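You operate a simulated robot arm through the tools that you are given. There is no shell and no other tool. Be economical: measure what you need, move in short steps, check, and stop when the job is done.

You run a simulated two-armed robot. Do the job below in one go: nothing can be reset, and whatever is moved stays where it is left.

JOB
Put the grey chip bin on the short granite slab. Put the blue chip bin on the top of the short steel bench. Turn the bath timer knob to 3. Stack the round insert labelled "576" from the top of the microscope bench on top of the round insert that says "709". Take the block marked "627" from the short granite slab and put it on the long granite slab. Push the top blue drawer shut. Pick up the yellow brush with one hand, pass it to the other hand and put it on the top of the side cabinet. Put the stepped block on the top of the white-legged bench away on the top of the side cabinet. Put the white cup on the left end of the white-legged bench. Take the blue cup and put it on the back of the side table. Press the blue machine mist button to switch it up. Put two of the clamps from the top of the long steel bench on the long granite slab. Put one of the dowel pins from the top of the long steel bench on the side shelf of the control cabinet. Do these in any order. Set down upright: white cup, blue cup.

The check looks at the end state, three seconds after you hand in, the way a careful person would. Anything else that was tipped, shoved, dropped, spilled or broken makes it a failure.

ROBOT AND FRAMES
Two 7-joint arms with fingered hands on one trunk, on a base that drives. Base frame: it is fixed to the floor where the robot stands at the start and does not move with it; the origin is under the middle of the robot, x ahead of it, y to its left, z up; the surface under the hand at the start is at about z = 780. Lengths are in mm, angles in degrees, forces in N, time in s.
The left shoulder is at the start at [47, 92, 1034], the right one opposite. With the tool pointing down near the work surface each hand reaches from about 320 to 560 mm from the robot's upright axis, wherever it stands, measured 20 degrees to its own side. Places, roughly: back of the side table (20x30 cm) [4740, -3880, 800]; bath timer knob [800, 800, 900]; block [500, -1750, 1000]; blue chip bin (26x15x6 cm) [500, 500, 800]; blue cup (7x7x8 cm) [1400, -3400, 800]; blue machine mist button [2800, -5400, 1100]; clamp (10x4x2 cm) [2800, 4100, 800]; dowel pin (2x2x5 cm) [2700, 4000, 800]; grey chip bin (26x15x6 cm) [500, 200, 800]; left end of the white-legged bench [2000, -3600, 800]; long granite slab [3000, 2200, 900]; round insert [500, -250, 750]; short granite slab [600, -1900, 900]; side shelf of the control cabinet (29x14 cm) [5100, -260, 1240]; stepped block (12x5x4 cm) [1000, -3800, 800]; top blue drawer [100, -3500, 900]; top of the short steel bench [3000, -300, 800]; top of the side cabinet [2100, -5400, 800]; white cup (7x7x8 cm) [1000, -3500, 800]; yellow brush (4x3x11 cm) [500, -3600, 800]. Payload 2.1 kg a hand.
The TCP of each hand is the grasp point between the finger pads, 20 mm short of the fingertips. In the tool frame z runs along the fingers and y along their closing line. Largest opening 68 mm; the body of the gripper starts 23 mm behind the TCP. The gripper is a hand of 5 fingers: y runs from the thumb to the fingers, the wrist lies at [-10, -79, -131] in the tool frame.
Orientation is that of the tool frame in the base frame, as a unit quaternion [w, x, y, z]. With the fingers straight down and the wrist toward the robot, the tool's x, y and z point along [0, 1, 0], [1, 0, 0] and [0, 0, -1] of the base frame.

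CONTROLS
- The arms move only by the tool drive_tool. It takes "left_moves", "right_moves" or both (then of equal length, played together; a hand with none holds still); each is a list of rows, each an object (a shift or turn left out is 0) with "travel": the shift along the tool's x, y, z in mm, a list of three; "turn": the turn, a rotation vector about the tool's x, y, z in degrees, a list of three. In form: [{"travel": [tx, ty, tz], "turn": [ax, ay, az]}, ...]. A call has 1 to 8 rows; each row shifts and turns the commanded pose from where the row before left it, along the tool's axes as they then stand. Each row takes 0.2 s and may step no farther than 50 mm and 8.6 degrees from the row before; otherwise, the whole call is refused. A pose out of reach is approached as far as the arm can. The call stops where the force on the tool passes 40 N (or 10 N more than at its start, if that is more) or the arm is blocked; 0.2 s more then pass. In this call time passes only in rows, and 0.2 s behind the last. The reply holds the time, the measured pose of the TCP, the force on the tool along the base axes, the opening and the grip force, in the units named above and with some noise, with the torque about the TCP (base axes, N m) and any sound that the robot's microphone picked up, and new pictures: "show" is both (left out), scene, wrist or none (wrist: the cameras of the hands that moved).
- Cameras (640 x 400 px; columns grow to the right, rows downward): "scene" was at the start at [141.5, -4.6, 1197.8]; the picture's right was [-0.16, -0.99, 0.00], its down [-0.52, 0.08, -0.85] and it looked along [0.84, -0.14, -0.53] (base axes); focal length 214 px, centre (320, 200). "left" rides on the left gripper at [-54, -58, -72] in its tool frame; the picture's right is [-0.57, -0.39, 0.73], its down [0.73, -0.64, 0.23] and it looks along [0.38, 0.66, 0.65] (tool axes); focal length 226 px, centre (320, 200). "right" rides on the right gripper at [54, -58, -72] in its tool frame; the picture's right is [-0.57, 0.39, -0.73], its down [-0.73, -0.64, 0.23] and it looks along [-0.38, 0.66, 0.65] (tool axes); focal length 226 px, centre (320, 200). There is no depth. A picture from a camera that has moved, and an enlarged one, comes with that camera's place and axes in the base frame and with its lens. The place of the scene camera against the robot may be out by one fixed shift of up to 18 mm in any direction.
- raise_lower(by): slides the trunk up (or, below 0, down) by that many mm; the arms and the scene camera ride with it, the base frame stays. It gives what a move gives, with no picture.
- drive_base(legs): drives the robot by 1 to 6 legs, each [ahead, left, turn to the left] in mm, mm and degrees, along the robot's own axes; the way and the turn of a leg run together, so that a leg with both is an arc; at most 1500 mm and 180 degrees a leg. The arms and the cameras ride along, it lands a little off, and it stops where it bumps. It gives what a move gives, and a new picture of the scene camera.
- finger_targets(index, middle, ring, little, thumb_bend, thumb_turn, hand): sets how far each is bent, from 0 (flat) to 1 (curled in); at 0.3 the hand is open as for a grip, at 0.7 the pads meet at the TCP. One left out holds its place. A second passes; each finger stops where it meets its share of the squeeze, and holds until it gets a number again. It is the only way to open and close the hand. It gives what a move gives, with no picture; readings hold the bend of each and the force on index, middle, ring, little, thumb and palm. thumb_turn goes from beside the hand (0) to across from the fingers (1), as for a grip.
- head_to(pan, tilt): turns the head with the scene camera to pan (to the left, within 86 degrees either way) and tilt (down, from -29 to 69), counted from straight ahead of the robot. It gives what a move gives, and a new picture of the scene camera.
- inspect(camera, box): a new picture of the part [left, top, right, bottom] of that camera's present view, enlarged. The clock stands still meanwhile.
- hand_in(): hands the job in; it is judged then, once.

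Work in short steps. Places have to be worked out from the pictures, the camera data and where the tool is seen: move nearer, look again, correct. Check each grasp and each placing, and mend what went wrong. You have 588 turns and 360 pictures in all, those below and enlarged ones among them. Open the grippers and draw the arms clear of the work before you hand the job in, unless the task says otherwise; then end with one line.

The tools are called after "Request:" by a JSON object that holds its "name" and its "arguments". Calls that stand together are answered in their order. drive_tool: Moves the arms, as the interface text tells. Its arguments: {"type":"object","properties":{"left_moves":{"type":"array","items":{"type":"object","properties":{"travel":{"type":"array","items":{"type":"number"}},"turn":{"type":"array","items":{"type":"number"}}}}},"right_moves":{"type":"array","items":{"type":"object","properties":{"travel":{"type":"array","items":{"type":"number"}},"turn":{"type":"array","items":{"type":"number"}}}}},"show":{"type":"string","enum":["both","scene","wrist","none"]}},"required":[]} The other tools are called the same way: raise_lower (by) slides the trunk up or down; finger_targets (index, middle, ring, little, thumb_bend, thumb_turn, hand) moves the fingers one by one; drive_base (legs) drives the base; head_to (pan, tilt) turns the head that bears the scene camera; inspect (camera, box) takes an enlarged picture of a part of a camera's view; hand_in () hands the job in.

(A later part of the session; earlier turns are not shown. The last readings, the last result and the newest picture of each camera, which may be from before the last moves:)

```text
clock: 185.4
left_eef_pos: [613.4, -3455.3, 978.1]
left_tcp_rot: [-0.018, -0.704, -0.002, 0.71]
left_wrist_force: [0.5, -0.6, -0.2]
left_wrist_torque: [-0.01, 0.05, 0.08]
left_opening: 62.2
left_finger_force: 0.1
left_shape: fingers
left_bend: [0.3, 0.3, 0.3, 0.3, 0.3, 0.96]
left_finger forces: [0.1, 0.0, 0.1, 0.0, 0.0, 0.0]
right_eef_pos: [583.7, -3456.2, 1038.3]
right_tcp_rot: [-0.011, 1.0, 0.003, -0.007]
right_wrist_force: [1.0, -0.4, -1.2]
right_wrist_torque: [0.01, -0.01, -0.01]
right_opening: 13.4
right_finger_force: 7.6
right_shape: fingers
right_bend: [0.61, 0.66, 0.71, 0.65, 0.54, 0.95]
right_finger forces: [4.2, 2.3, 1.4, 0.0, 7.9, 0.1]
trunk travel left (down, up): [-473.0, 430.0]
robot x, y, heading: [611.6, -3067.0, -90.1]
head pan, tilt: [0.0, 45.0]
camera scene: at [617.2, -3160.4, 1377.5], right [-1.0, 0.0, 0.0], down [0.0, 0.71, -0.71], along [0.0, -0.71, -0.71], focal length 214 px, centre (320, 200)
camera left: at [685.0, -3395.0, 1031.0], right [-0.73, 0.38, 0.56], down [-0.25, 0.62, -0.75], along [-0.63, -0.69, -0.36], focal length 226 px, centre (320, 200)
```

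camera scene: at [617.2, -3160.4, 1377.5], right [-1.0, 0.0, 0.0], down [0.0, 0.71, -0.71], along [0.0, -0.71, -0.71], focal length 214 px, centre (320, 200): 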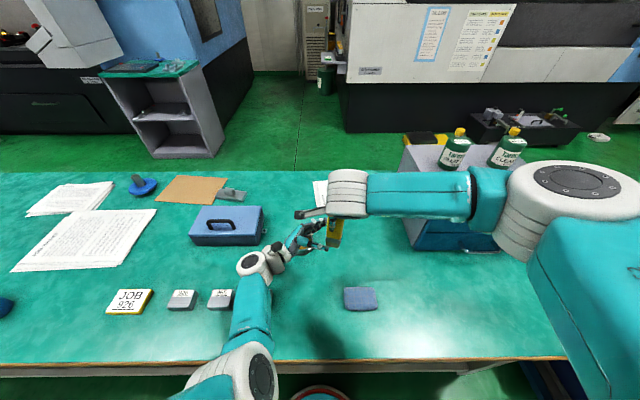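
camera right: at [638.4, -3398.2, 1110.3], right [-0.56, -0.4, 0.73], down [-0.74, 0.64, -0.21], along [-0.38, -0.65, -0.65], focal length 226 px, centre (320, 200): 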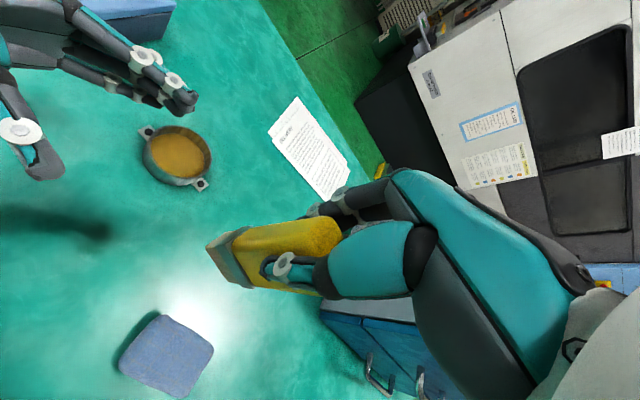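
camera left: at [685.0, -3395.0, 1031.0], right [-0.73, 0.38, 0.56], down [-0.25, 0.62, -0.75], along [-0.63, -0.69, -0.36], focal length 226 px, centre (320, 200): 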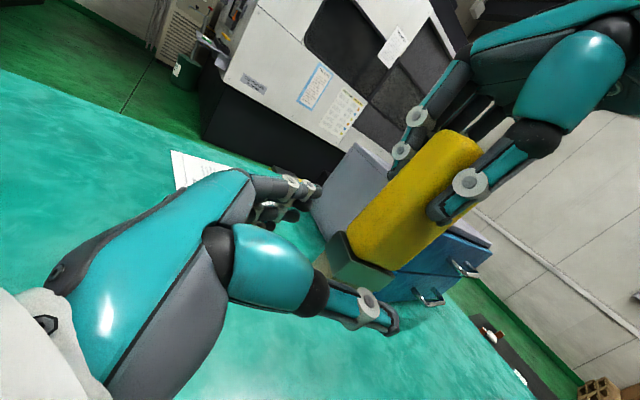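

I nudge 5 mm and advance the last 29 mm so the brush lies at the left TCP, then close the left hand.

Request:
{"name": "drive_tool", "arguments": {"left_moves": [{"travel": [0, -5, 14]}, {"travel": [0, 0, 14]}], "show": "wrist"}}

```text
clock: 186.0
left_eef_pos: [587.0, -3452.8, 977.3]
left_tcp_rot: [-0.02, -0.706, -0.003, 0.707]
left_wrist_force: [-0.4, -0.4, -0.6]
left_wrist_torque: [-0.02, 0.02, 0.0]
left_opening: 62.5
left_finger_force: 0.1
left_shape: fingers
left_bend: [0.3, 0.3, 0.3, 0.3, 0.3, 0.96]
left_finger forces: [0.1, 0.0, 0.1, 0.2, 0.0, 0.0]
right_eef_pos: [584.0, -3454.7, 1038.5]
right_tcp_rot: [-0.01, 1.0, 0.002, -0.006]
right_wrist_force: [0.6, 0.2, -0.3]
right_wrist_torque: [-0.02, 0.02, -0.03]
right_opening: 13.1
right_finger_force: 7.9
right_shape: fingers
right_bend: [0.61, 0.66, 0.71, 0.65, 0.54, 0.95]
right_finger forces: [4.2, 2.4, 1.4, 0.0, 7.9, 0.0]
trunk travel left (down, up): [-473.0, 430.0]
robot x, y, heading: [612.8, -3062.6, -90.0]
head pan, tilt: [0.0, 45.0]
camera left: at [657.8, -3390.8, 1031.2], right [-0.74, 0.38, 0.56], down [-0.25, 0.62, -0.75], along [-0.63, -0.69, -0.36], focal length 226 px, centre (320, 200)
```

left: 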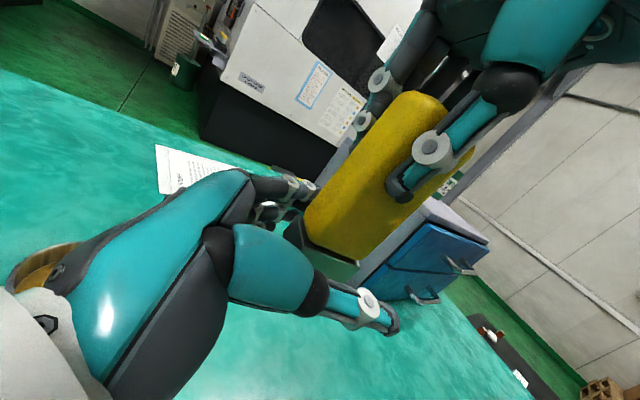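

The brush is between left thumb and fingers. Close left.

Request:
{"name": "finger_targets", "arguments": {"hand": "left", "index": 0.72, "middle": 0.72, "ring": 0.72, "little": 0.6, "thumb_bend": 0.72}}

Request:
{"name": "inspect", "arguments": {"camera": "right", "box": [120, 120, 440, 320]}}

```text
clock: 187.0
left_eef_pos: [586.7, -3452.1, 977.9]
left_tcp_rot: [-0.019, -0.705, -0.003, 0.709]
left_wrist_force: [-1.5, -0.5, -0.5]
left_wrist_torque: [-0.03, -0.02, -0.07]
left_opening: 13.6
left_finger_force: 8.9
left_shape: fingers
left_bend: [0.63, 0.65, 0.66, 0.6, 0.53, 0.99]
left_finger forces: [3.7, 3.1, 2.6, 0.0, 8.4, 0.0]
right_eef_pos: [583.2, -3455.8, 1038.8]
right_tcp_rot: [-0.011, 1.0, 0.004, -0.007]
right_wrist_force: [1.3, 0.9, 0.1]
right_wrist_torque: [0.07, -0.07, 0.07]
right_opening: 13.1
right_finger_force: 7.3
right_shape: fingers
right_bend: [0.62, 0.66, 0.71, 0.65, 0.53, 0.95]
right_finger forces: [3.0, 2.1, 1.9, 0.0, 7.7, 0.0]
trunk travel left (down, up): [-473.0, 430.0]
robot x, y, heading: [613.2, -3065.1, -89.9]
head pan, tilt: [0.0, 45.0]
```

```text
2.00 times, centred on (280, 220) of right
camera zoom: at [638.5, -3398.3, 1110.2], right [-0.56, -0.41, 0.73], down [-0.74, 0.64, -0.21], along [-0.38, -0.65, -0.66], focal length 452 px, centre (400, 160)
```

zoom: 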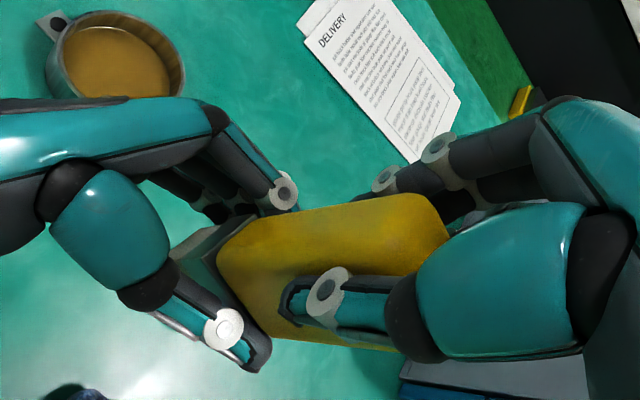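

Left hand holds it firmly. I open the right hand and withdraw it upward.

Request:
{"name": "finger_targets", "arguments": {"hand": "right", "index": 0.3, "middle": 0.3, "ring": 0.3, "little": 0.3, "thumb_bend": 0.3, "thumb_turn": 0.98}}

Request:
{"name": "drive_tool", "arguments": {"right_moves": [{"travel": [0, 0, -30]}, {"travel": [0, 0, -40]}, {"travel": [-40, 0, 0]}, {"travel": [-40, 0, 0]}, {"travel": [-40, 0, 0]}], "show": "both"}}

```text
clock: 188.0
left_eef_pos: [586.4, -3450.6, 977.4]
left_tcp_rot: [-0.019, -0.706, -0.002, 0.708]
left_wrist_force: [-0.3, 0.2, -0.3]
left_wrist_torque: [-0.01, 0.01, -0.01]
left_opening: 13.0
left_finger_force: 8.3
left_shape: fingers
left_bend: [0.71, 0.66, 0.71, 0.6, 0.53, 0.97]
left_finger forces: [3.8, 2.7, 1.5, 0.0, 8.1, 0.0]
right_eef_pos: [583.2, -3455.6, 1037.5]
right_tcp_rot: [-0.011, 1.0, 0.003, -0.006]
right_wrist_force: [-0.7, -0.6, -0.2]
right_wrist_torque: [-0.01, -0.01, -0.01]
right_opening: 61.9
right_finger_force: 0.1
right_shape: fingers
right_bend: [0.3, 0.3, 0.3, 0.3, 0.3, 0.96]
right_finger forces: [0.0, 0.0, 0.0, 0.1, 0.1, 0.0]
trunk travel left (down, up): [-473.0, 430.0]
robot x, y, heading: [609.9, -3063.8, -89.8]
head pan, tilt: [0.0, 45.0]
```

```text
clock: 189.2
left_eef_pos: [586.7, -3452.1, 977.0]
left_tcp_rot: [-0.019, -0.706, -0.002, 0.708]
left_wrist_force: [0.4, 0.1, 0.4]
left_wrist_torque: [0.01, 0.03, -0.01]
left_opening: 13.3
left_finger_force: 8.3
left_shape: fingers
left_bend: [0.71, 0.66, 0.71, 0.6, 0.53, 0.97]
left_finger forces: [4.0, 2.8, 1.4, 0.0, 7.9, 0.0]
right_eef_pos: [464.2, -3458.0, 1107.9]
right_tcp_rot: [-0.01, 1.0, 0.004, -0.006]
right_wrist_force: [0.4, -0.5, 0.4]
right_wrist_torque: [-0.04, -0.02, 0.03]
right_opening: 62.2
right_finger_force: 0.0
right_shape: fingers
right_bend: [0.3, 0.3, 0.3, 0.3, 0.3, 0.96]
right_finger forces: [0.0, 0.1, 0.0, 0.0, 0.2, 0.0]
trunk travel left (down, up): [-473.0, 430.0]
robot x, y, heading: [612.2, -3066.4, -89.8]
head pan, tilt: [0.0, 45.0]
camera scene: at [617.1, -3160.2, 1377.5], right [-1.0, 0.0, 0.0], down [0.0, 0.71, -0.71], along [0.0, -0.71, -0.71], focal length 214 px, centre (320, 200)
camera right: at [518.9, -3398.8, 1179.5], right [-0.55, -0.41, 0.73], down [-0.74, 0.64, -0.21], along [-0.38, -0.65, -0.65], focal length 226 px, centre (320, 200)
```

scene: 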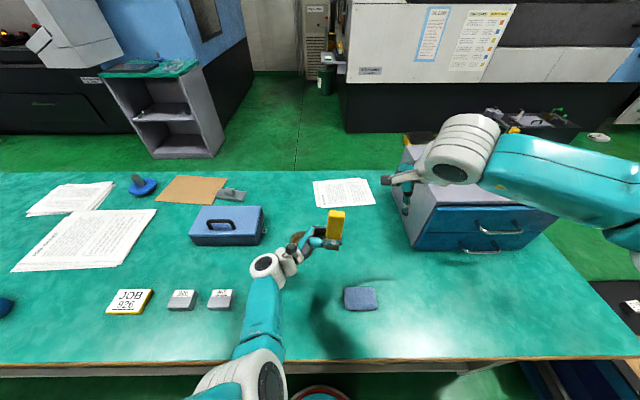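
right: 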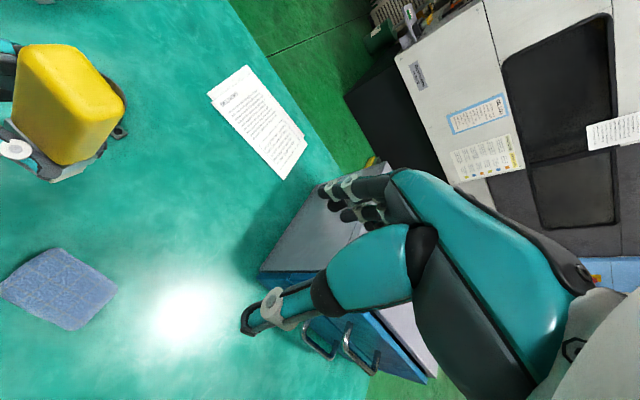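

Handover complete; drawer visibly shut. I now drive around the bench's left end to its back side for the stepped block.

Request:
{"name": "drive_base", "arguments": {"legs": [[-170, 0, 0], [0, 1500, 0], [0, 720, 0]]}}

Request:
{"name": "head_to", "arguments": {"pan": 0, "tilt": 25}}

```text
clock: 201.2
left_eef_pos: [2824.0, -3242.5, 977.0]
left_tcp_rot: [-0.028, -0.706, -0.012, 0.707]
left_wrist_force: [0.1, 0.5, 0.6]
left_wrist_torque: [0.01, -0.01, -0.01]
left_opening: 13.2
left_finger_force: 8.3
left_shape: fingers
left_bend: [0.71, 0.66, 0.71, 0.6, 0.53, 0.97]
left_finger forces: [4.0, 2.8, 1.5, 0.1, 8.0, 0.0]
right_eef_pos: [2702.5, -3249.7, 1107.9]
right_tcp_rot: [-0.01, 1.0, 0.016, -0.007]
right_wrist_force: [-0.5, -0.4, -0.1]
right_wrist_torque: [-0.02, -0.01, -0.01]
right_opening: 62.2
right_finger_force: 0.0
right_shape: fingers
right_bend: [0.3, 0.3, 0.3, 0.3, 0.3, 0.96]
right_finger forces: [0.0, 0.1, 0.0, 0.0, 0.1, 0.0]
trunk travel left (down, up): [-473.0, 430.0]
robot x, y, heading: [2837.7, -2861.7, -88.2]
head pan, tilt: [0.0, 45.0]
camera scene: at [2847.3, -2950.6, 1377.5], right [-1.0, -0.03, 0.0], down [-0.02, 0.71, -0.71], along [0.02, -0.71, -0.71], focal length 214 px, centre (320, 200)
```

scene: 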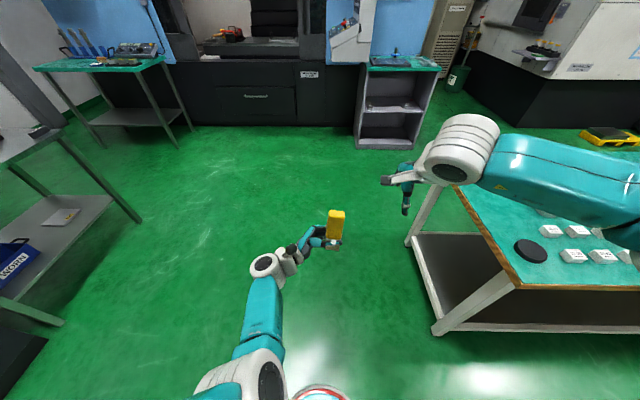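

```text
clock: 202.1
left_eef_pos: [2825.6, -3242.9, 976.9]
left_tcp_rot: [-0.029, -0.705, -0.013, 0.708]
left_wrist_force: [0.9, -0.1, 0.4]
left_wrist_torque: [0.04, -0.01, 0.01]
left_opening: 12.9
left_finger_force: 8.2
left_shape: fingers
left_bend: [0.71, 0.66, 0.71, 0.6, 0.53, 0.97]
left_finger forces: [3.9, 2.6, 1.5, 0.0, 7.9, 0.1]
right_eef_pos: [2702.0, -3251.4, 1107.0]
right_tcp_rot: [-0.01, 1.0, 0.016, -0.006]
right_wrist_force: [0.4, 0.4, 0.0]
right_wrist_torque: [0.0, -0.04, 0.01]
right_opening: 62.4
right_finger_force: 0.1
right_shape: fingers
right_bend: [0.3, 0.3, 0.3, 0.3, 0.3, 0.96]
right_finger forces: [0.1, 0.0, 0.0, 0.0, 0.0, 0.1]
trunk travel left (down, up): [-473.0, 430.0]
robot x, y, heading: [2838.8, -2855.8, -88.3]
head pan, tilt: [0.0, 25.0]
camera scene: at [2847.4, -2961.4, 1408.0], right [-1.0, -0.03, 0.0], down [-0.01, 0.42, -0.91], along [0.03, -0.91, -0.42], focal length 214 px, centre (320, 200)
```

scene: 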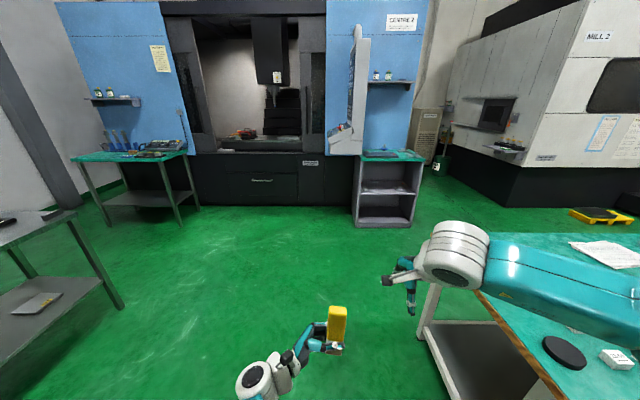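

Clear view of the side cabinet and the blue machine. I drive forward past the bench, turn around, and strafe to the stepped block.

Request:
{"name": "drive_base", "arguments": {"legs": [[1440, 0, -1.7], [0, 0, 180]]}}

Request:
{"name": "drive_base", "arguments": {"legs": [[0, 1500, 0], [0, 250, 0]]}}

```text
clock: 216.5
left_eef_pos: [2883.5, -3898.6, 976.8]
left_tcp_rot: [0.708, 0.006, 0.707, 0.01]
left_wrist_force: [0.8, -0.8, 0.8]
left_wrist_torque: [0.0, 0.02, -0.03]
left_opening: 12.6
left_finger_force: 7.2
left_shape: fingers
left_bend: [0.71, 0.66, 0.71, 0.6, 0.53, 0.97]
left_finger forces: [3.6, 2.5, 1.4, 0.1, 7.3, 0.0]
right_eef_pos: [3006.4, -3897.4, 1107.2]
right_tcp_rot: [0.006, 0.008, 1.0, -0.011]
right_wrist_force: [-0.1, -0.5, 0.2]
right_wrist_torque: [-0.03, 0.02, -0.02]
right_opening: 62.4
right_finger_force: 0.1
right_shape: fingers
right_bend: [0.3, 0.3, 0.3, 0.3, 0.3, 0.96]
right_finger forces: [0.1, 0.0, 0.0, 0.0, 0.0, 0.0]
trunk travel left (down, up): [-473.0, 430.0]
robot x, y, heading: [2851.2, -4279.1, 88.7]
head pan, tilt: [0.0, 25.0]
camera scene: at [2857.8, -4159.1, 1408.0], right [1.0, -0.02, 0.0], down [-0.01, -0.42, -0.91], along [0.02, 0.91, -0.42], focal length 214 px, centre (320, 200)
```

scene: 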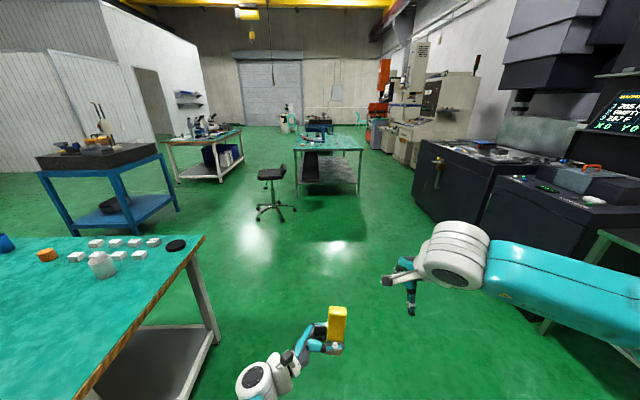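

```text
clock: 225.3
left_eef_pos: [1156.9, -3846.8, 976.9]
left_tcp_rot: [0.708, 0.011, 0.706, 0.006]
left_wrist_force: [0.9, 0.5, -0.6]
left_wrist_torque: [-0.03, 0.0, -0.01]
left_opening: 12.6
left_finger_force: 7.6
left_shape: fingers
left_bend: [0.71, 0.66, 0.71, 0.6, 0.53, 0.97]
left_finger forces: [3.5, 2.5, 1.4, 0.1, 7.5, 0.0]
right_eef_pos: [1279.9, -3845.4, 1107.3]
right_tcp_rot: [0.006, 0.016, 1.0, -0.011]
right_wrist_force: [0.3, 0.1, -0.4]
right_wrist_torque: [0.0, 0.0, 0.0]
right_opening: 62.0
right_finger_force: 0.0
right_shape: fingers
right_bend: [0.3, 0.3, 0.3, 0.3, 0.3, 0.96]
right_finger forces: [0.0, 0.0, 0.0, 0.1, 0.1, 0.0]
trunk travel left (down, up): [-473.0, 430.0]
robot x, y, heading: [1115.7, -4230.2, 87.7]
head pan, tilt: [0.0, 25.0]
camera scene: at [1126.5, -4106.3, 1408.0], right [1.0, -0.04, 0.0], down [-0.02, -0.42, -0.91], along [0.03, 0.91, -0.42], focal length 214 px, centre (320, 200)
```

scene: 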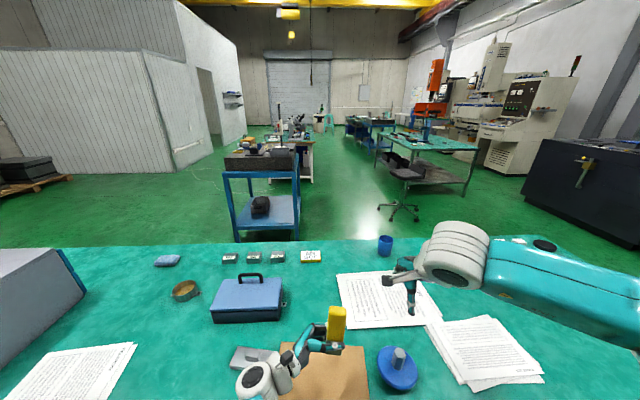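

The stepped block lies near (956,-3767). I shift left 300 so it is in front of the right hand, and look down.

Request:
{"name": "drive_base", "arguments": {"legs": [[0, 290, 2.2]]}}

Request:
{"name": "head_to", "arguments": {"pan": -10, "tilt": 55}}

Request:
{"name": "drive_tool", "arguments": {"right_moves": [{"travel": [0, 0, 40]}], "show": "wrist"}}

```text
clock: 227.3
left_eef_pos: [851.3, -3839.2, 976.9]
left_tcp_rot: [0.708, -0.002, 0.706, 0.018]
left_wrist_force: [0.3, 0.5, 0.4]
left_wrist_torque: [0.0, -0.01, 0.0]
left_opening: 12.5
left_finger_force: 7.7
left_shape: fingers
left_bend: [0.71, 0.66, 0.71, 0.6, 0.53, 0.97]
left_finger forces: [3.6, 2.5, 1.4, 0.1, 7.4, 0.0]
right_eef_pos: [974.5, -3835.5, 1106.4]
right_tcp_rot: [0.006, -0.003, 1.0, -0.011]
right_wrist_force: [-0.1, -0.7, 0.3]
right_wrist_torque: [0.0, 0.01, 0.02]
right_opening: 62.3
right_finger_force: 0.0
right_shape: fingers
right_bend: [0.3, 0.3, 0.3, 0.3, 0.3, 0.96]
right_finger forces: [0.0, 0.0, 0.0, 0.1, 0.1, 0.0]
trunk travel left (down, up): [-473.0, 430.0]
robot x, y, heading: [825.9, -4223.6, 89.9]
head pan, tilt: [0.0, 25.0]
camera scene: at [830.8, -4100.8, 1408.0], right [1.0, 0.0, 0.0], down [0.0, -0.42, -0.91], along [0.0, 0.91, -0.42], focal length 214 px, centre (320, 200)
```

scene: 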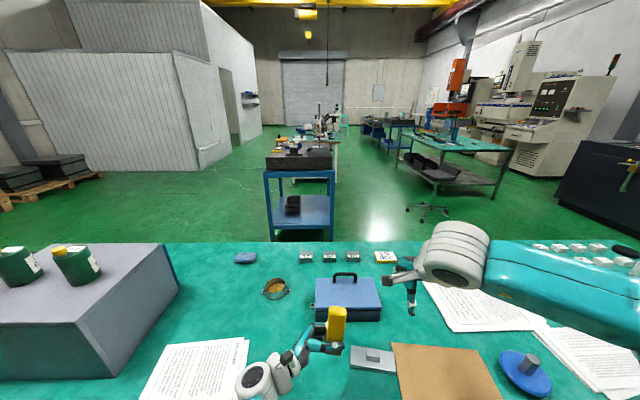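

```text
clock: 228.2
left_eef_pos: [851.0, -3839.4, 976.0]
left_tcp_rot: [0.708, -0.001, 0.706, 0.018]
left_wrist_force: [0.1, -0.7, -0.3]
left_wrist_torque: [0.01, 0.0, 0.02]
left_opening: 12.6
left_finger_force: 7.7
left_shape: fingers
left_bend: [0.71, 0.66, 0.71, 0.6, 0.53, 0.97]
left_finger forces: [3.6, 2.5, 1.4, 0.1, 7.5, 0.0]
right_eef_pos: [975.6, -3834.5, 1108.2]
right_tcp_rot: [0.005, -0.002, 1.0, -0.01]
right_wrist_force: [-0.4, 0.5, -0.1]
right_wrist_torque: [-0.04, -0.02, 0.03]
right_opening: 62.5
right_finger_force: 0.1
right_shape: fingers
right_bend: [0.3, 0.3, 0.3, 0.3, 0.3, 0.96]
right_finger forces: [0.0, 0.1, 0.0, 0.1, 0.0, 0.0]
trunk travel left (down, up): [-473.0, 430.0]
robot x, y, heading: [824.0, -4228.1, 90.1]
head pan, tilt: [-10.0, 55.0]
camera scene: at [843.6, -4121.9, 1364.1], right [0.98, -0.17, 0.0], down [-0.14, -0.81, -0.57], along [0.1, 0.57, -0.82], focal length 214 px, centre (320, 200)
```

scene: 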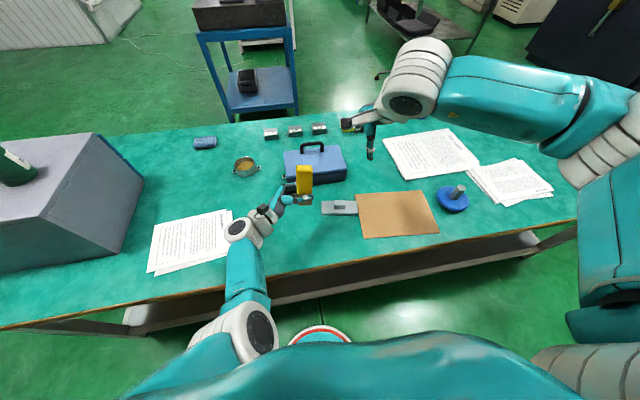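

```text
clock: 228.6
left_eef_pos: [851.4, -3839.0, 977.7]
left_tcp_rot: [0.707, -0.001, 0.706, 0.019]
left_wrist_force: [-0.3, 0.5, 0.3]
left_wrist_torque: [0.02, 0.0, -0.01]
left_opening: 12.4
left_finger_force: 7.9
left_shape: fingers
left_bend: [0.71, 0.66, 0.71, 0.6, 0.53, 0.97]
left_finger forces: [3.5, 2.5, 1.4, 0.0, 7.4, 0.1]
right_eef_pos: [974.8, -3835.0, 1067.5]
right_tcp_rot: [0.006, -0.002, 1.0, -0.01]
right_wrist_force: [-0.6, -0.6, -0.3]
right_wrist_torque: [0.0, 0.01, 0.03]
right_opening: 62.4
right_finger_force: 0.1
right_shape: fingers
right_bend: [0.3, 0.3, 0.3, 0.3, 0.3, 0.96]
right_finger forces: [0.0, 0.1, 0.0, 0.0, 0.1, 0.0]
trunk travel left (down, up): [-473.0, 430.0]
robot x, y, heading: [823.7, -4229.5, 90.0]
head pan, tilt: [-10.0, 55.0]
camera right: at [920.0, -3892.2, 1139.2], right [0.56, 0.4, 0.73], down [0.74, -0.64, -0.21], along [0.38, 0.65, -0.65], focal length 226 px, centre (320, 200)
```

right: 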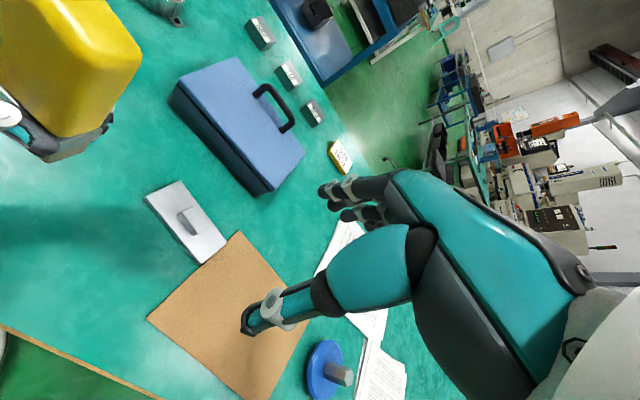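

Request:
{"name": "inspect", "arguments": {"camera": "right", "box": [130, 165, 240, 275]}}

```text
3.64 times, centred on (185, 220) of right
camera zoom: at [920.0, -3892.2, 1139.2], right [0.56, 0.4, 0.73], down [0.74, -0.64, -0.21], along [0.38, 0.65, -0.65], focal length 822 px, centre (811, 127)
```

zoom: 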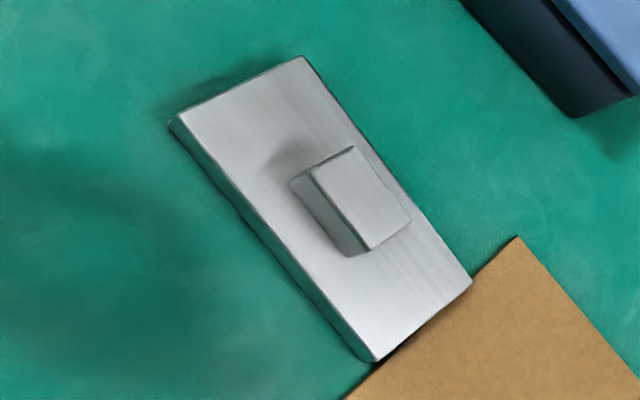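

The stepped block is a plate (~110×46 mm) with a boss, centred (961,−3782), long axis along x tilted −10°. I lower the trunk 110, align and yaw the right hand.

Request:
{"name": "raise_lower", "arguments": {"by": -105}}

Request:
{"name": "drive_tool", "arguments": {"right_moves": [{"travel": [7, 26, 15], "turn": [0, 0, 5]}, {"travel": [7, 26, 15], "turn": [0, 0, 5]}, {"travel": [0, 0, 30]}], "show": "wrist"}}

```text
clock: 230.0
left_eef_pos: [850.7, -3838.0, 872.1]
left_tcp_rot: [0.708, -0.002, 0.706, 0.019]
left_wrist_force: [0.0, -0.3, -0.6]
left_wrist_torque: [0.02, 0.02, 0.01]
left_opening: 12.3
left_finger_force: 7.6
left_shape: fingers
left_bend: [0.71, 0.66, 0.71, 0.6, 0.53, 0.97]
left_finger forces: [3.6, 2.5, 1.4, 0.0, 7.3, 0.0]
right_eef_pos: [974.8, -3835.3, 963.5]
right_tcp_rot: [0.006, -0.001, 1.0, -0.009]
right_wrist_force: [0.0, 0.0, 0.0]
right_wrist_torque: [-0.01, 0.0, 0.0]
right_opening: 62.1
right_finger_force: 0.1
right_shape: fingers
right_bend: [0.3, 0.3, 0.3, 0.3, 0.3, 0.96]
right_finger forces: [0.0, 0.0, 0.0, 0.1, 0.0, 0.0]
trunk travel left (down, up): [-368.0, 535.0]
robot x, y, heading: [825.2, -4226.8, 89.8]
head pan, tilt: [-10.0, 55.0]
```

```text
clock: 230.8
left_eef_pos: [851.1, -3838.8, 872.2]
left_tcp_rot: [0.708, -0.002, 0.706, 0.018]
left_wrist_force: [-0.6, -0.2, 0.4]
left_wrist_torque: [-0.05, -0.01, -0.03]
left_opening: 12.3
left_finger_force: 7.7
left_shape: fingers
left_bend: [0.71, 0.66, 0.71, 0.6, 0.53, 0.97]
left_finger forces: [3.6, 2.5, 1.4, 0.0, 7.4, 0.0]
right_eef_pos: [963.0, -3786.7, 899.9]
right_tcp_rot: [0.007, 0.087, 0.996, -0.01]
right_wrist_force: [0.7, 0.3, -0.3]
right_wrist_torque: [0.03, 0.02, 0.0]
right_opening: 62.4
right_finger_force: 0.1
right_shape: fingers
right_bend: [0.3, 0.3, 0.3, 0.3, 0.3, 0.96]
right_finger forces: [0.0, 0.0, 0.0, 0.0, 0.0, 0.0]
trunk travel left (down, up): [-368.0, 535.0]
robot x, y, heading: [827.4, -4226.7, 89.9]
head pan, tilt: [-10.0, 55.0]
camera right: at [899.4, -3832.1, 971.7], right [0.62, 0.3, 0.73], down [0.62, -0.76, -0.21], along [0.49, 0.58, -0.65], focal length 226 px, centre (320, 200)
```

right: 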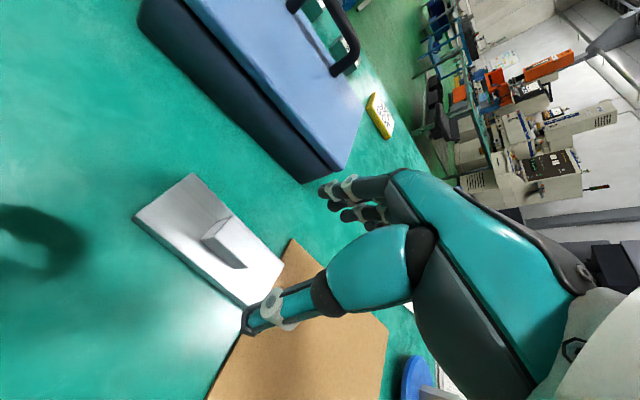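

Consistent: centre (959,−3780). Small correction, then descend to z≈805.

Request:
{"name": "drive_tool", "arguments": {"right_moves": [{"travel": [5, 6.2, 20]}, {"travel": [0, 0, 35]}, {"travel": [0, 0, 25]}], "show": "wrist"}}

```text
clock: 231.6
left_eef_pos: [851.0, -3838.4, 872.8]
left_tcp_rot: [0.708, -0.001, 0.706, 0.017]
left_wrist_force: [0.0, -0.4, 0.5]
left_wrist_torque: [0.03, 0.03, -0.03]
left_opening: 12.6
left_finger_force: 7.7
left_shape: fingers
left_bend: [0.71, 0.66, 0.71, 0.6, 0.53, 0.97]
left_finger forces: [3.6, 2.4, 1.3, 0.0, 7.4, 0.0]
right_eef_pos: [959.7, -3780.8, 819.9]
right_tcp_rot: [0.008, 0.086, 0.996, -0.009]
right_wrist_force: [-0.1, -0.2, 0.5]
right_wrist_torque: [0.0, -0.01, 0.0]
right_opening: 62.5
right_finger_force: 0.1
right_shape: fingers
right_bend: [0.3, 0.3, 0.3, 0.3, 0.3, 0.96]
right_finger forces: [0.0, 0.1, 0.0, 0.0, 0.1, 0.0]
trunk travel left (down, up): [-368.0, 535.0]
robot x, y, heading: [822.7, -4229.2, 89.9]
head pan, tilt: [-10.0, 55.0]
camera right: at [896.9, -3826.7, 891.7], right [0.62, 0.3, 0.73], down [0.62, -0.76, -0.21], along [0.49, 0.58, -0.65], focal length 226 px, centre (320, 200)
```

right: 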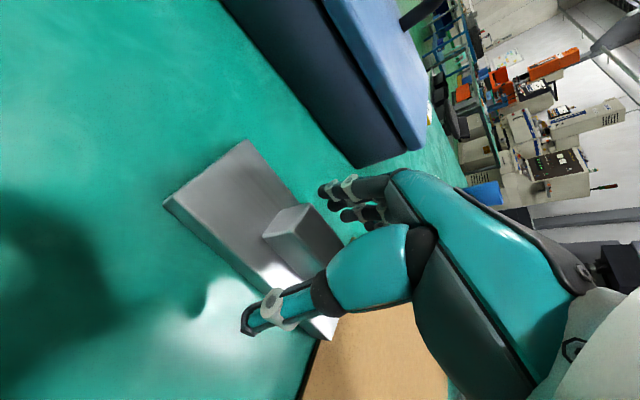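

Fingers straddle the plate. Descend 14 more and close.

Request:
{"name": "drive_tool", "arguments": {"right_moves": [{"travel": [0, 0, 14]}], "show": "none"}}

Request:
{"name": "finger_targets", "arguments": {"hand": "right", "index": 0.6, "middle": 0.6, "ring": 0.6, "little": 0.6, "thumb_bend": 0.6}}

Request:
{"name": "drive_tool", "arguments": {"right_moves": [{"travel": [0, 0, -15]}, {"travel": [0, 0, -25]}], "show": "both"}}

```text
clock: 232.0
left_eef_pos: [851.1, -3839.2, 871.0]
left_tcp_rot: [0.708, -0.002, 0.706, 0.018]
left_wrist_force: [-0.7, 1.0, 0.8]
left_wrist_torque: [0.01, 0.0, 0.02]
left_opening: 12.8
left_finger_force: 7.7
left_shape: fingers
left_bend: [0.71, 0.66, 0.71, 0.6, 0.53, 0.97]
left_finger forces: [3.6, 2.5, 1.5, 0.0, 7.4, 0.0]
right_eef_pos: [961.5, -3780.8, 805.9]
right_tcp_rot: [0.006, 0.086, 0.996, -0.01]
right_wrist_force: [-1.6, -0.1, -0.2]
right_wrist_torque: [-0.04, 0.01, 0.0]
right_opening: 62.5
right_finger_force: 0.1
right_shape: fingers
right_bend: [0.3, 0.3, 0.3, 0.3, 0.3, 0.96]
right_finger forces: [0.0, 0.0, 0.1, 0.0, 0.0, 0.0]
trunk travel left (down, up): [-368.0, 535.0]
robot x, y, heading: [823.5, -4225.7, 89.9]
head pan, tilt: [-10.0, 55.0]
```

```text
clock: 233.0
left_eef_pos: [851.3, -3840.1, 872.3]
left_tcp_rot: [0.707, -0.001, 0.707, 0.018]
left_wrist_force: [-0.2, -1.2, -0.1]
left_wrist_torque: [-0.01, 0.0, -0.03]
left_opening: 12.4
left_finger_force: 8.1
left_shape: fingers
left_bend: [0.71, 0.66, 0.71, 0.6, 0.53, 0.97]
left_finger forces: [3.6, 2.5, 1.4, 0.0, 7.4, 0.0]
right_eef_pos: [961.2, -3779.5, 805.2]
right_tcp_rot: [0.008, 0.085, 0.996, -0.01]
right_wrist_force: [0.1, 1.0, 0.4]
right_wrist_torque: [0.05, -0.02, -0.04]
right_opening: 39.6
right_finger_force: 9.8
right_shape: fingers
right_bend: [0.5, 0.52, 0.53, 0.6, 0.36, 0.96]
right_finger forces: [3.8, 3.6, 2.9, 0.0, 9.2, 0.0]
trunk travel left (down, up): [-368.0, 535.0]
robot x, y, heading: [824.1, -4225.7, 90.0]
head pan, tilt: [-10.0, 55.0]
```

```text
clock: 233.6
left_eef_pos: [851.0, -3839.1, 872.6]
left_tcp_rot: [0.707, -0.001, 0.707, 0.018]
left_wrist_force: [-0.4, 0.3, 0.1]
left_wrist_torque: [0.0, 0.0, -0.01]
left_opening: 12.4
left_finger_force: 7.5
left_shape: fingers
left_bend: [0.71, 0.66, 0.71, 0.6, 0.53, 0.97]
left_finger forces: [3.6, 2.6, 1.4, 0.1, 7.4, 0.0]
right_eef_pos: [959.6, -3779.1, 846.4]
right_tcp_rot: [0.007, 0.086, 0.996, -0.01]
right_wrist_force: [0.0, 0.0, -2.8]
right_wrist_torque: [-0.03, 0.0, -0.02]
right_opening: 39.5
right_finger_force: 9.8
right_shape: fingers
right_bend: [0.5, 0.53, 0.53, 0.6, 0.36, 0.96]
right_finger forces: [3.5, 3.2, 2.8, 0.0, 9.3, 0.0]
trunk travel left (down, up): [-368.0, 535.0]
robot x, y, heading: [823.2, -4223.8, 89.9]
head pan, tilt: [-10.0, 55.0]
camera scene: at [843.7, -4110.6, 1258.4], right [0.98, -0.18, 0.0], down [-0.14, -0.81, -0.57], along [0.1, 0.56, -0.82], focal length 214 px, centre (320, 200)
camera right: at [896.3, -3825.6, 919.7], right [0.62, 0.3, 0.73], down [0.62, -0.76, -0.21], along [0.49, 0.58, -0.65], focal length 226 px, centre (320, 200)
```

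scene: 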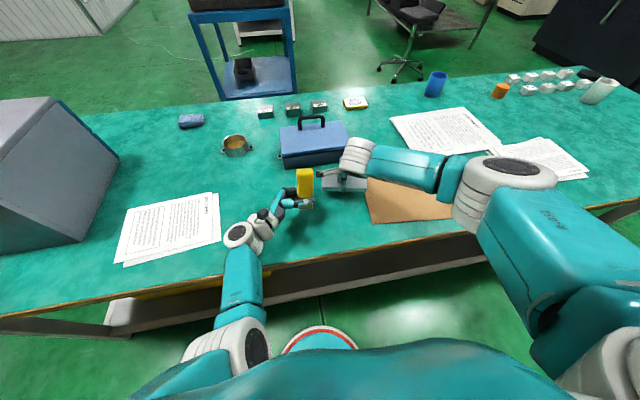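
right: 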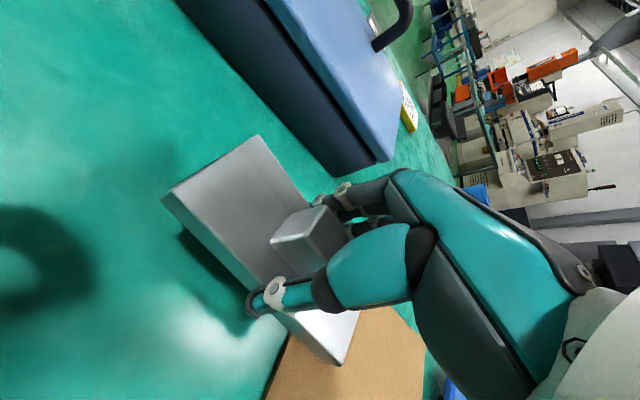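

Stepped block held. Raise the trunk, back off, turn around and drive toward the side cabinet.

Request:
{"name": "raise_lower", "arguments": {"by": 110}}

Request:
{"name": "drive_base", "arguments": {"legs": [[-250, 0, 0], [0, 0, 180], [0, 1280, 0]]}}

Request:
{"name": "head_to", "arguments": {"pan": 0, "tilt": 35}}

```text
clock: 235.0
left_eef_pos: [851.6, -3840.2, 982.2]
left_tcp_rot: [0.708, -0.002, 0.706, 0.019]
left_wrist_force: [1.0, 0.5, -1.2]
left_wrist_torque: [-0.01, 0.01, -0.01]
left_opening: 12.6
left_finger_force: 7.2
left_shape: fingers
left_bend: [0.71, 0.66, 0.71, 0.6, 0.53, 0.97]
left_finger forces: [3.6, 2.6, 1.5, 0.1, 7.4, 0.1]
right_eef_pos: [960.3, -3778.5, 956.1]
right_tcp_rot: [0.008, 0.086, 0.996, -0.01]
right_wrist_force: [-0.5, 0.0, -2.5]
right_wrist_torque: [0.02, 0.0, -0.03]
right_opening: 39.4
right_finger_force: 9.3
right_shape: fingers
right_bend: [0.5, 0.53, 0.53, 0.6, 0.36, 0.96]
right_finger forces: [3.4, 3.2, 2.8, 0.0, 9.4, 0.0]
trunk travel left (down, up): [-478.0, 425.0]
robot x, y, heading: [830.2, -4223.3, 89.9]
head pan, tilt: [-10.0, 55.0]
```

```text
clock: 250.2
left_eef_pos: [2092.8, -4874.3, 980.6]
left_tcp_rot: [-0.017, -0.707, 0.0, 0.707]
left_wrist_force: [-0.3, 0.4, -0.7]
left_wrist_torque: [-0.03, 0.02, 0.04]
left_opening: 12.1
left_finger_force: 6.5
left_shape: fingers
left_bend: [0.71, 0.67, 0.71, 0.6, 0.53, 0.97]
left_finger forces: [3.4, 2.5, 1.1, 0.0, 7.1, 0.0]
right_eef_pos: [1983.1, -4933.9, 956.3]
right_tcp_rot: [-0.01, 0.996, -0.087, -0.006]
right_wrist_force: [0.5, -0.5, -2.3]
right_wrist_torque: [-0.01, 0.04, 0.02]
right_opening: 38.9
right_finger_force: 8.6
right_shape: fingers
right_bend: [0.51, 0.54, 0.54, 0.6, 0.36, 0.96]
right_finger forces: [3.3, 2.9, 2.4, 0.0, 8.4, 0.1]
trunk travel left (down, up): [-478.0, 425.0]
robot x, y, heading: [2119.4, -4485.3, -90.1]
head pan, tilt: [-10.0, 55.0]
camera scene: at [2111.8, -4571.6, 1369.0], right [-0.98, 0.18, 0.0], down [0.15, 0.81, -0.57], along [-0.1, -0.56, -0.82], focal length 214 px, centre (320, 200)
```

scene: 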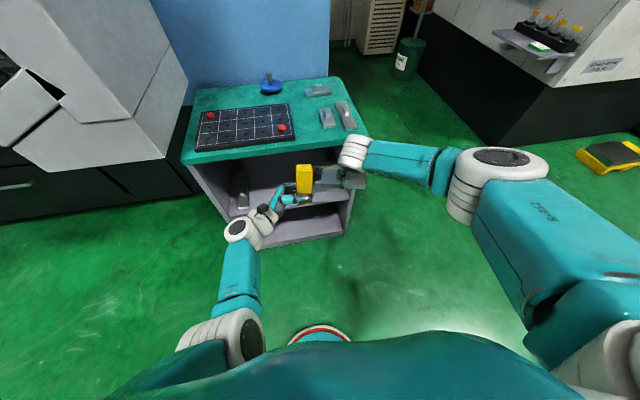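

```text
clock: 251.1
left_eef_pos: [2092.7, -4873.4, 981.5]
left_tcp_rot: [-0.016, -0.706, -0.001, 0.708]
left_wrist_force: [0.0, 0.2, -1.4]
left_wrist_torque: [0.0, 0.01, 0.0]
left_opening: 11.8
left_finger_force: 6.9
left_shape: fingers
left_bend: [0.71, 0.67, 0.71, 0.6, 0.53, 0.97]
left_finger forces: [3.4, 2.5, 1.2, 0.0, 7.0, 0.1]
right_eef_pos: [1982.4, -4934.0, 956.3]
right_tcp_rot: [-0.01, 0.996, -0.087, -0.007]
right_wrist_force: [-0.6, -0.5, -2.3]
right_wrist_torque: [0.0, -0.01, 0.0]
right_opening: 38.8
right_finger_force: 8.6
right_shape: fingers
right_bend: [0.51, 0.54, 0.54, 0.6, 0.36, 0.96]
right_finger forces: [3.3, 3.0, 2.5, 0.0, 8.4, 0.0]
trunk travel left (down, up): [-478.0, 425.0]
robot x, y, heading: [2119.7, -4490.2, -90.1]
head pan, tilt: [0.0, 35.0]
camera scene: at [2124.1, -4588.7, 1397.2], right [-1.0, 0.01, 0.0], down [0.0, 0.57, -0.82], along [0.0, -0.82, -0.57], focal length 214 px, centre (320, 200)
```

scene: 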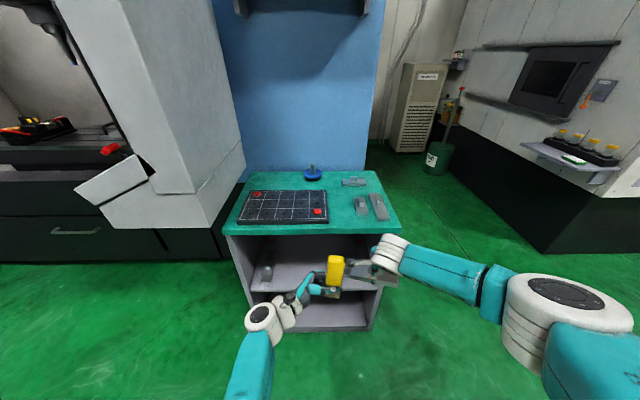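

The cabinet top has a grid board, other blocks at right, and free space at the front right. I move closer and view from above.

Request:
{"name": "drive_base", "arguments": {"legs": [[320, 0, 0]]}}

Request:
{"name": "head_to", "arguments": {"pan": -5, "tilt": 55}}

Request:
{"name": "drive_tool", "arguments": {"right_moves": [{"travel": [0, 0, 0]}], "show": "wrist"}}

```text
clock: 253.2
left_eef_pos: [2089.3, -5192.6, 981.8]
left_tcp_rot: [-0.017, -0.707, 0.0, 0.707]
left_wrist_force: [0.1, -0.5, -1.0]
left_wrist_torque: [-0.02, -0.01, -0.01]
left_opening: 12.1
left_finger_force: 6.8
left_shape: fingers
left_bend: [0.71, 0.67, 0.71, 0.6, 0.53, 0.97]
left_finger forces: [3.4, 2.4, 1.3, 0.0, 6.9, 0.0]
right_eef_pos: [1980.3, -5251.2, 956.1]
right_tcp_rot: [-0.01, 0.996, -0.088, -0.007]
right_wrist_force: [0.7, 0.4, -3.3]
right_wrist_torque: [-0.02, 0.0, 0.02]
right_opening: 38.8
right_finger_force: 8.8
right_shape: fingers
right_bend: [0.51, 0.54, 0.54, 0.6, 0.36, 0.96]
right_finger forces: [3.3, 2.9, 2.5, 0.0, 8.5, 0.1]
trunk travel left (down, up): [-478.0, 425.0]
robot x, y, heading: [2114.5, -4808.1, -90.5]
head pan, tilt: [0.0, 35.0]
camera scene: at [2122.0, -4907.4, 1397.2], right [-1.0, 0.01, 0.0], down [0.0, 0.57, -0.82], along [-0.01, -0.82, -0.57], focal length 214 px, centre (320, 200)
```

scene: 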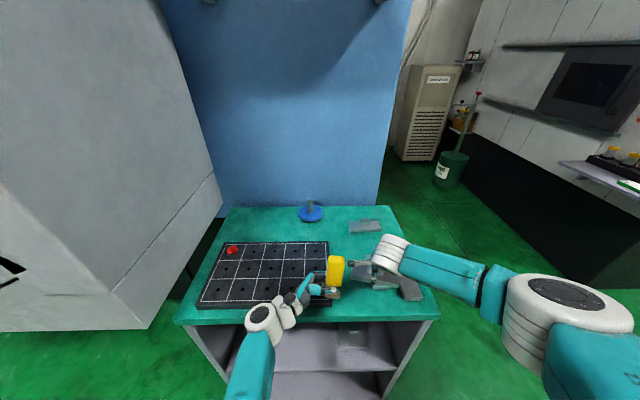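

```text
clock: 254.0
left_eef_pos: [2089.2, -5193.3, 982.6]
left_tcp_rot: [-0.016, -0.706, 0.0, 0.708]
left_wrist_force: [-0.4, -0.4, -0.4]
left_wrist_torque: [-0.02, 0.01, 0.02]
left_opening: 12.0
left_finger_force: 7.1
left_shape: fingers
left_bend: [0.71, 0.67, 0.71, 0.6, 0.53, 0.97]
left_finger forces: [3.5, 2.4, 1.1, 0.0, 7.0, 0.0]
right_eef_pos: [1979.9, -5251.9, 956.7]
right_tcp_rot: [-0.009, 0.996, -0.088, -0.007]
right_wrist_force: [0.3, 0.2, -2.3]
right_wrist_torque: [-0.04, -0.04, -0.01]
right_opening: 38.8
right_finger_force: 8.3
right_shape: fingers
right_bend: [0.51, 0.54, 0.54, 0.6, 0.36, 0.96]
right_finger forces: [3.3, 2.9, 2.5, 0.0, 8.4, 0.1]
trunk travel left (down, up): [-478.0, 425.0]
robot x, y, heading: [2116.8, -4802.4, -90.3]
head pan, tilt: [-5.0, 55.0]
camera scene: at [2115.9, -4890.8, 1369.1], right [-1.0, 0.09, 0.0], down [0.08, 0.82, -0.57], along [-0.05, -0.57, -0.82], focal length 214 px, centre (320, 200)
```

scene: 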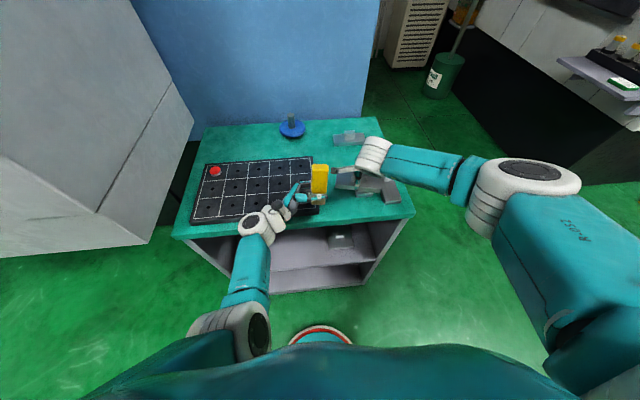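

```text
clock: 254.4
left_eef_pos: [2090.8, -5192.3, 981.8]
left_tcp_rot: [-0.016, -0.706, 0.0, 0.708]
left_wrist_force: [-0.4, -0.9, 0.0]
left_wrist_torque: [0.01, -0.01, -0.01]
left_opening: 12.1
left_finger_force: 7.1
left_shape: fingers
left_bend: [0.71, 0.67, 0.71, 0.6, 0.53, 0.97]
left_finger forces: [3.4, 2.4, 1.2, 0.1, 7.0, 0.0]
right_eef_pos: [1980.5, -5250.7, 955.0]
right_tcp_rot: [-0.009, 0.996, -0.088, -0.007]
right_wrist_force: [0.4, -0.3, -3.4]
right_wrist_torque: [0.01, -0.01, 0.0]
right_opening: 39.1
right_finger_force: 8.5
right_shape: fingers
right_bend: [0.51, 0.54, 0.54, 0.6, 0.36, 0.96]
right_finger forces: [3.3, 2.9, 2.5, 0.0, 8.6, 0.0]
trunk travel left (down, up): [-478.0, 425.0]
robot x, y, heading: [2119.1, -4804.2, -90.4]
head pan, tilt: [-5.0, 55.0]
camera right: at [2045.1, -5205.3, 1028.6], right [-0.62, -0.3, 0.73], down [-0.61, 0.76, -0.21], along [-0.5, -0.57, -0.65], focal length 226 px, centre (320, 200)
```

right: 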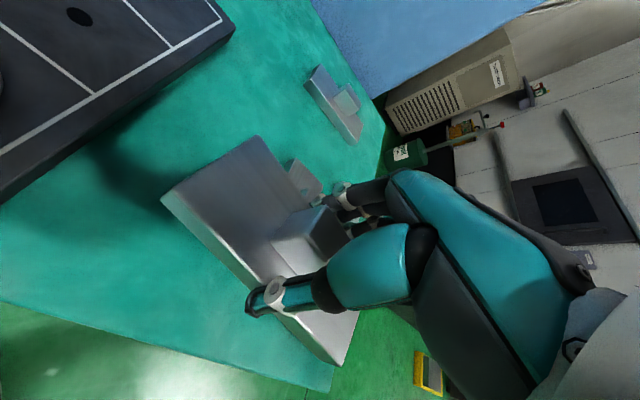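

Free spot between the grid board (x≥2091) and the other blocks (x≤1972). I'll set the block there lengthwise along y and the brush in front of the board. First rotate the right hand 80° while moving the left hand aside.

Request:
{"name": "drive_tool", "arguments": {"left_moves": [{"travel": [0, 0, -40]}, {"travel": [0, 0, -40]}, {"travel": [0, 0, -40]}, {"travel": [0, 0, 0]}, {"travel": [0, 0, 0]}, {"travel": [0, 0, 0]}, {"travel": [0, 0, 0]}, {"travel": [0, 0, 0]}], "right_moves": [{"travel": [0, 0, 0]}, {"travel": [0, 0, 0]}, {"turn": [0, 0, 8.3]}, {"turn": [0, 0, 8.3]}, {"turn": [0, 0, 8.3]}, {"turn": [0, 0, 8.3]}, {"turn": [0, 0, 8.3]}, {"turn": [0, 0, 8.3]}], "show": "none"}}

Request:
{"name": "drive_tool", "arguments": {"right_moves": [{"turn": [0, 0, 8.3]}, {"turn": [0, 0, 8.3]}, {"turn": [0, 0, 8.3]}, {"turn": [0, 0, 5]}], "show": "both"}}

```text
clock: 256.2
left_eef_pos: [2210.0, -5190.3, 983.2]
left_tcp_rot: [-0.016, -0.706, 0.0, 0.708]
left_wrist_force: [-0.2, -0.2, -0.6]
left_wrist_torque: [-0.01, -0.01, 0.02]
left_opening: 12.0
left_finger_force: 7.1
left_shape: fingers
left_bend: [0.71, 0.67, 0.71, 0.6, 0.53, 0.97]
left_finger forces: [3.6, 2.4, 1.2, 0.1, 6.9, 0.1]
right_eef_pos: [1980.2, -5252.5, 957.6]
right_tcp_rot: [-0.006, 0.865, -0.502, -0.01]
right_wrist_force: [0.0, -0.6, -3.6]
right_wrist_torque: [-0.03, 0.02, -0.03]
right_opening: 39.0
right_finger_force: 8.7
right_shape: fingers
right_bend: [0.51, 0.54, 0.54, 0.6, 0.36, 0.96]
right_finger forces: [3.4, 3.0, 2.4, 0.0, 8.6, 0.1]
trunk travel left (down, up): [-478.0, 425.0]
robot x, y, heading: [2116.7, -4806.5, -90.5]
head pan, tilt: [-5.0, 55.0]
```

```text
clock: 257.2
left_eef_pos: [2209.3, -5190.7, 982.9]
left_tcp_rot: [-0.015, -0.707, 0.0, 0.707]
left_wrist_force: [-0.1, 0.2, -0.8]
left_wrist_torque: [0.03, -0.01, -0.02]
left_opening: 12.2
left_finger_force: 7.4
left_shape: fingers
left_bend: [0.71, 0.67, 0.71, 0.6, 0.53, 0.97]
left_finger forces: [3.6, 2.4, 1.2, 0.0, 7.0, 0.0]
right_eef_pos: [1975.3, -5229.6, 964.5]
right_tcp_rot: [-0.004, 0.708, -0.706, -0.012]
right_wrist_force: [-1.0, -0.7, -2.3]
right_wrist_torque: [0.03, -0.01, 0.02]
right_opening: 38.6
right_finger_force: 8.8
right_shape: fingers
right_bend: [0.51, 0.54, 0.54, 0.6, 0.36, 0.96]
right_finger forces: [3.4, 2.9, 2.5, 0.0, 8.8, 0.0]
right hand out of reach, approached as far as the arm can: row 2, 3, 4
trunk travel left (down, up): [-478.0, 425.0]
robot x, y, heading: [2116.0, -4808.2, -90.7]
head pan, tilt: [-5.0, 55.0]
camera scene: at [2116.7, -4890.5, 1369.1], right [-1.0, 0.09, 0.0], down [0.08, 0.82, -0.57], along [-0.05, -0.57, -0.82], focal length 214 px, centre (320, 200)
camera right: at [2035.4, -5284.4, 1034.1], right [-0.38, 0.55, 0.74], down [0.64, 0.74, -0.22], along [-0.67, 0.39, -0.63], focal length 226 px, centre (320, 200)
```

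scene: 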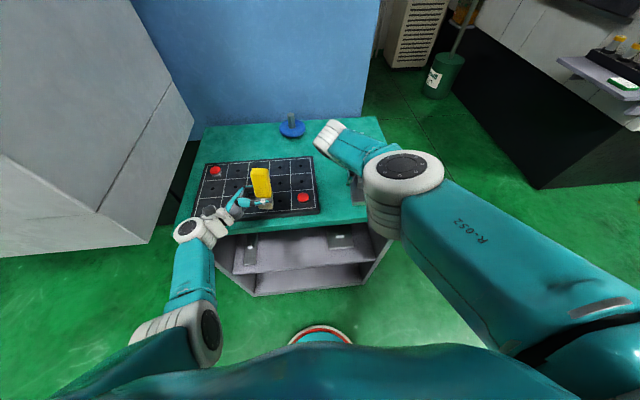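
right: 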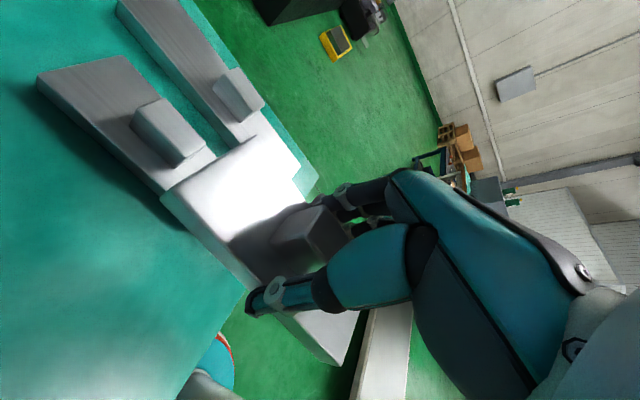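

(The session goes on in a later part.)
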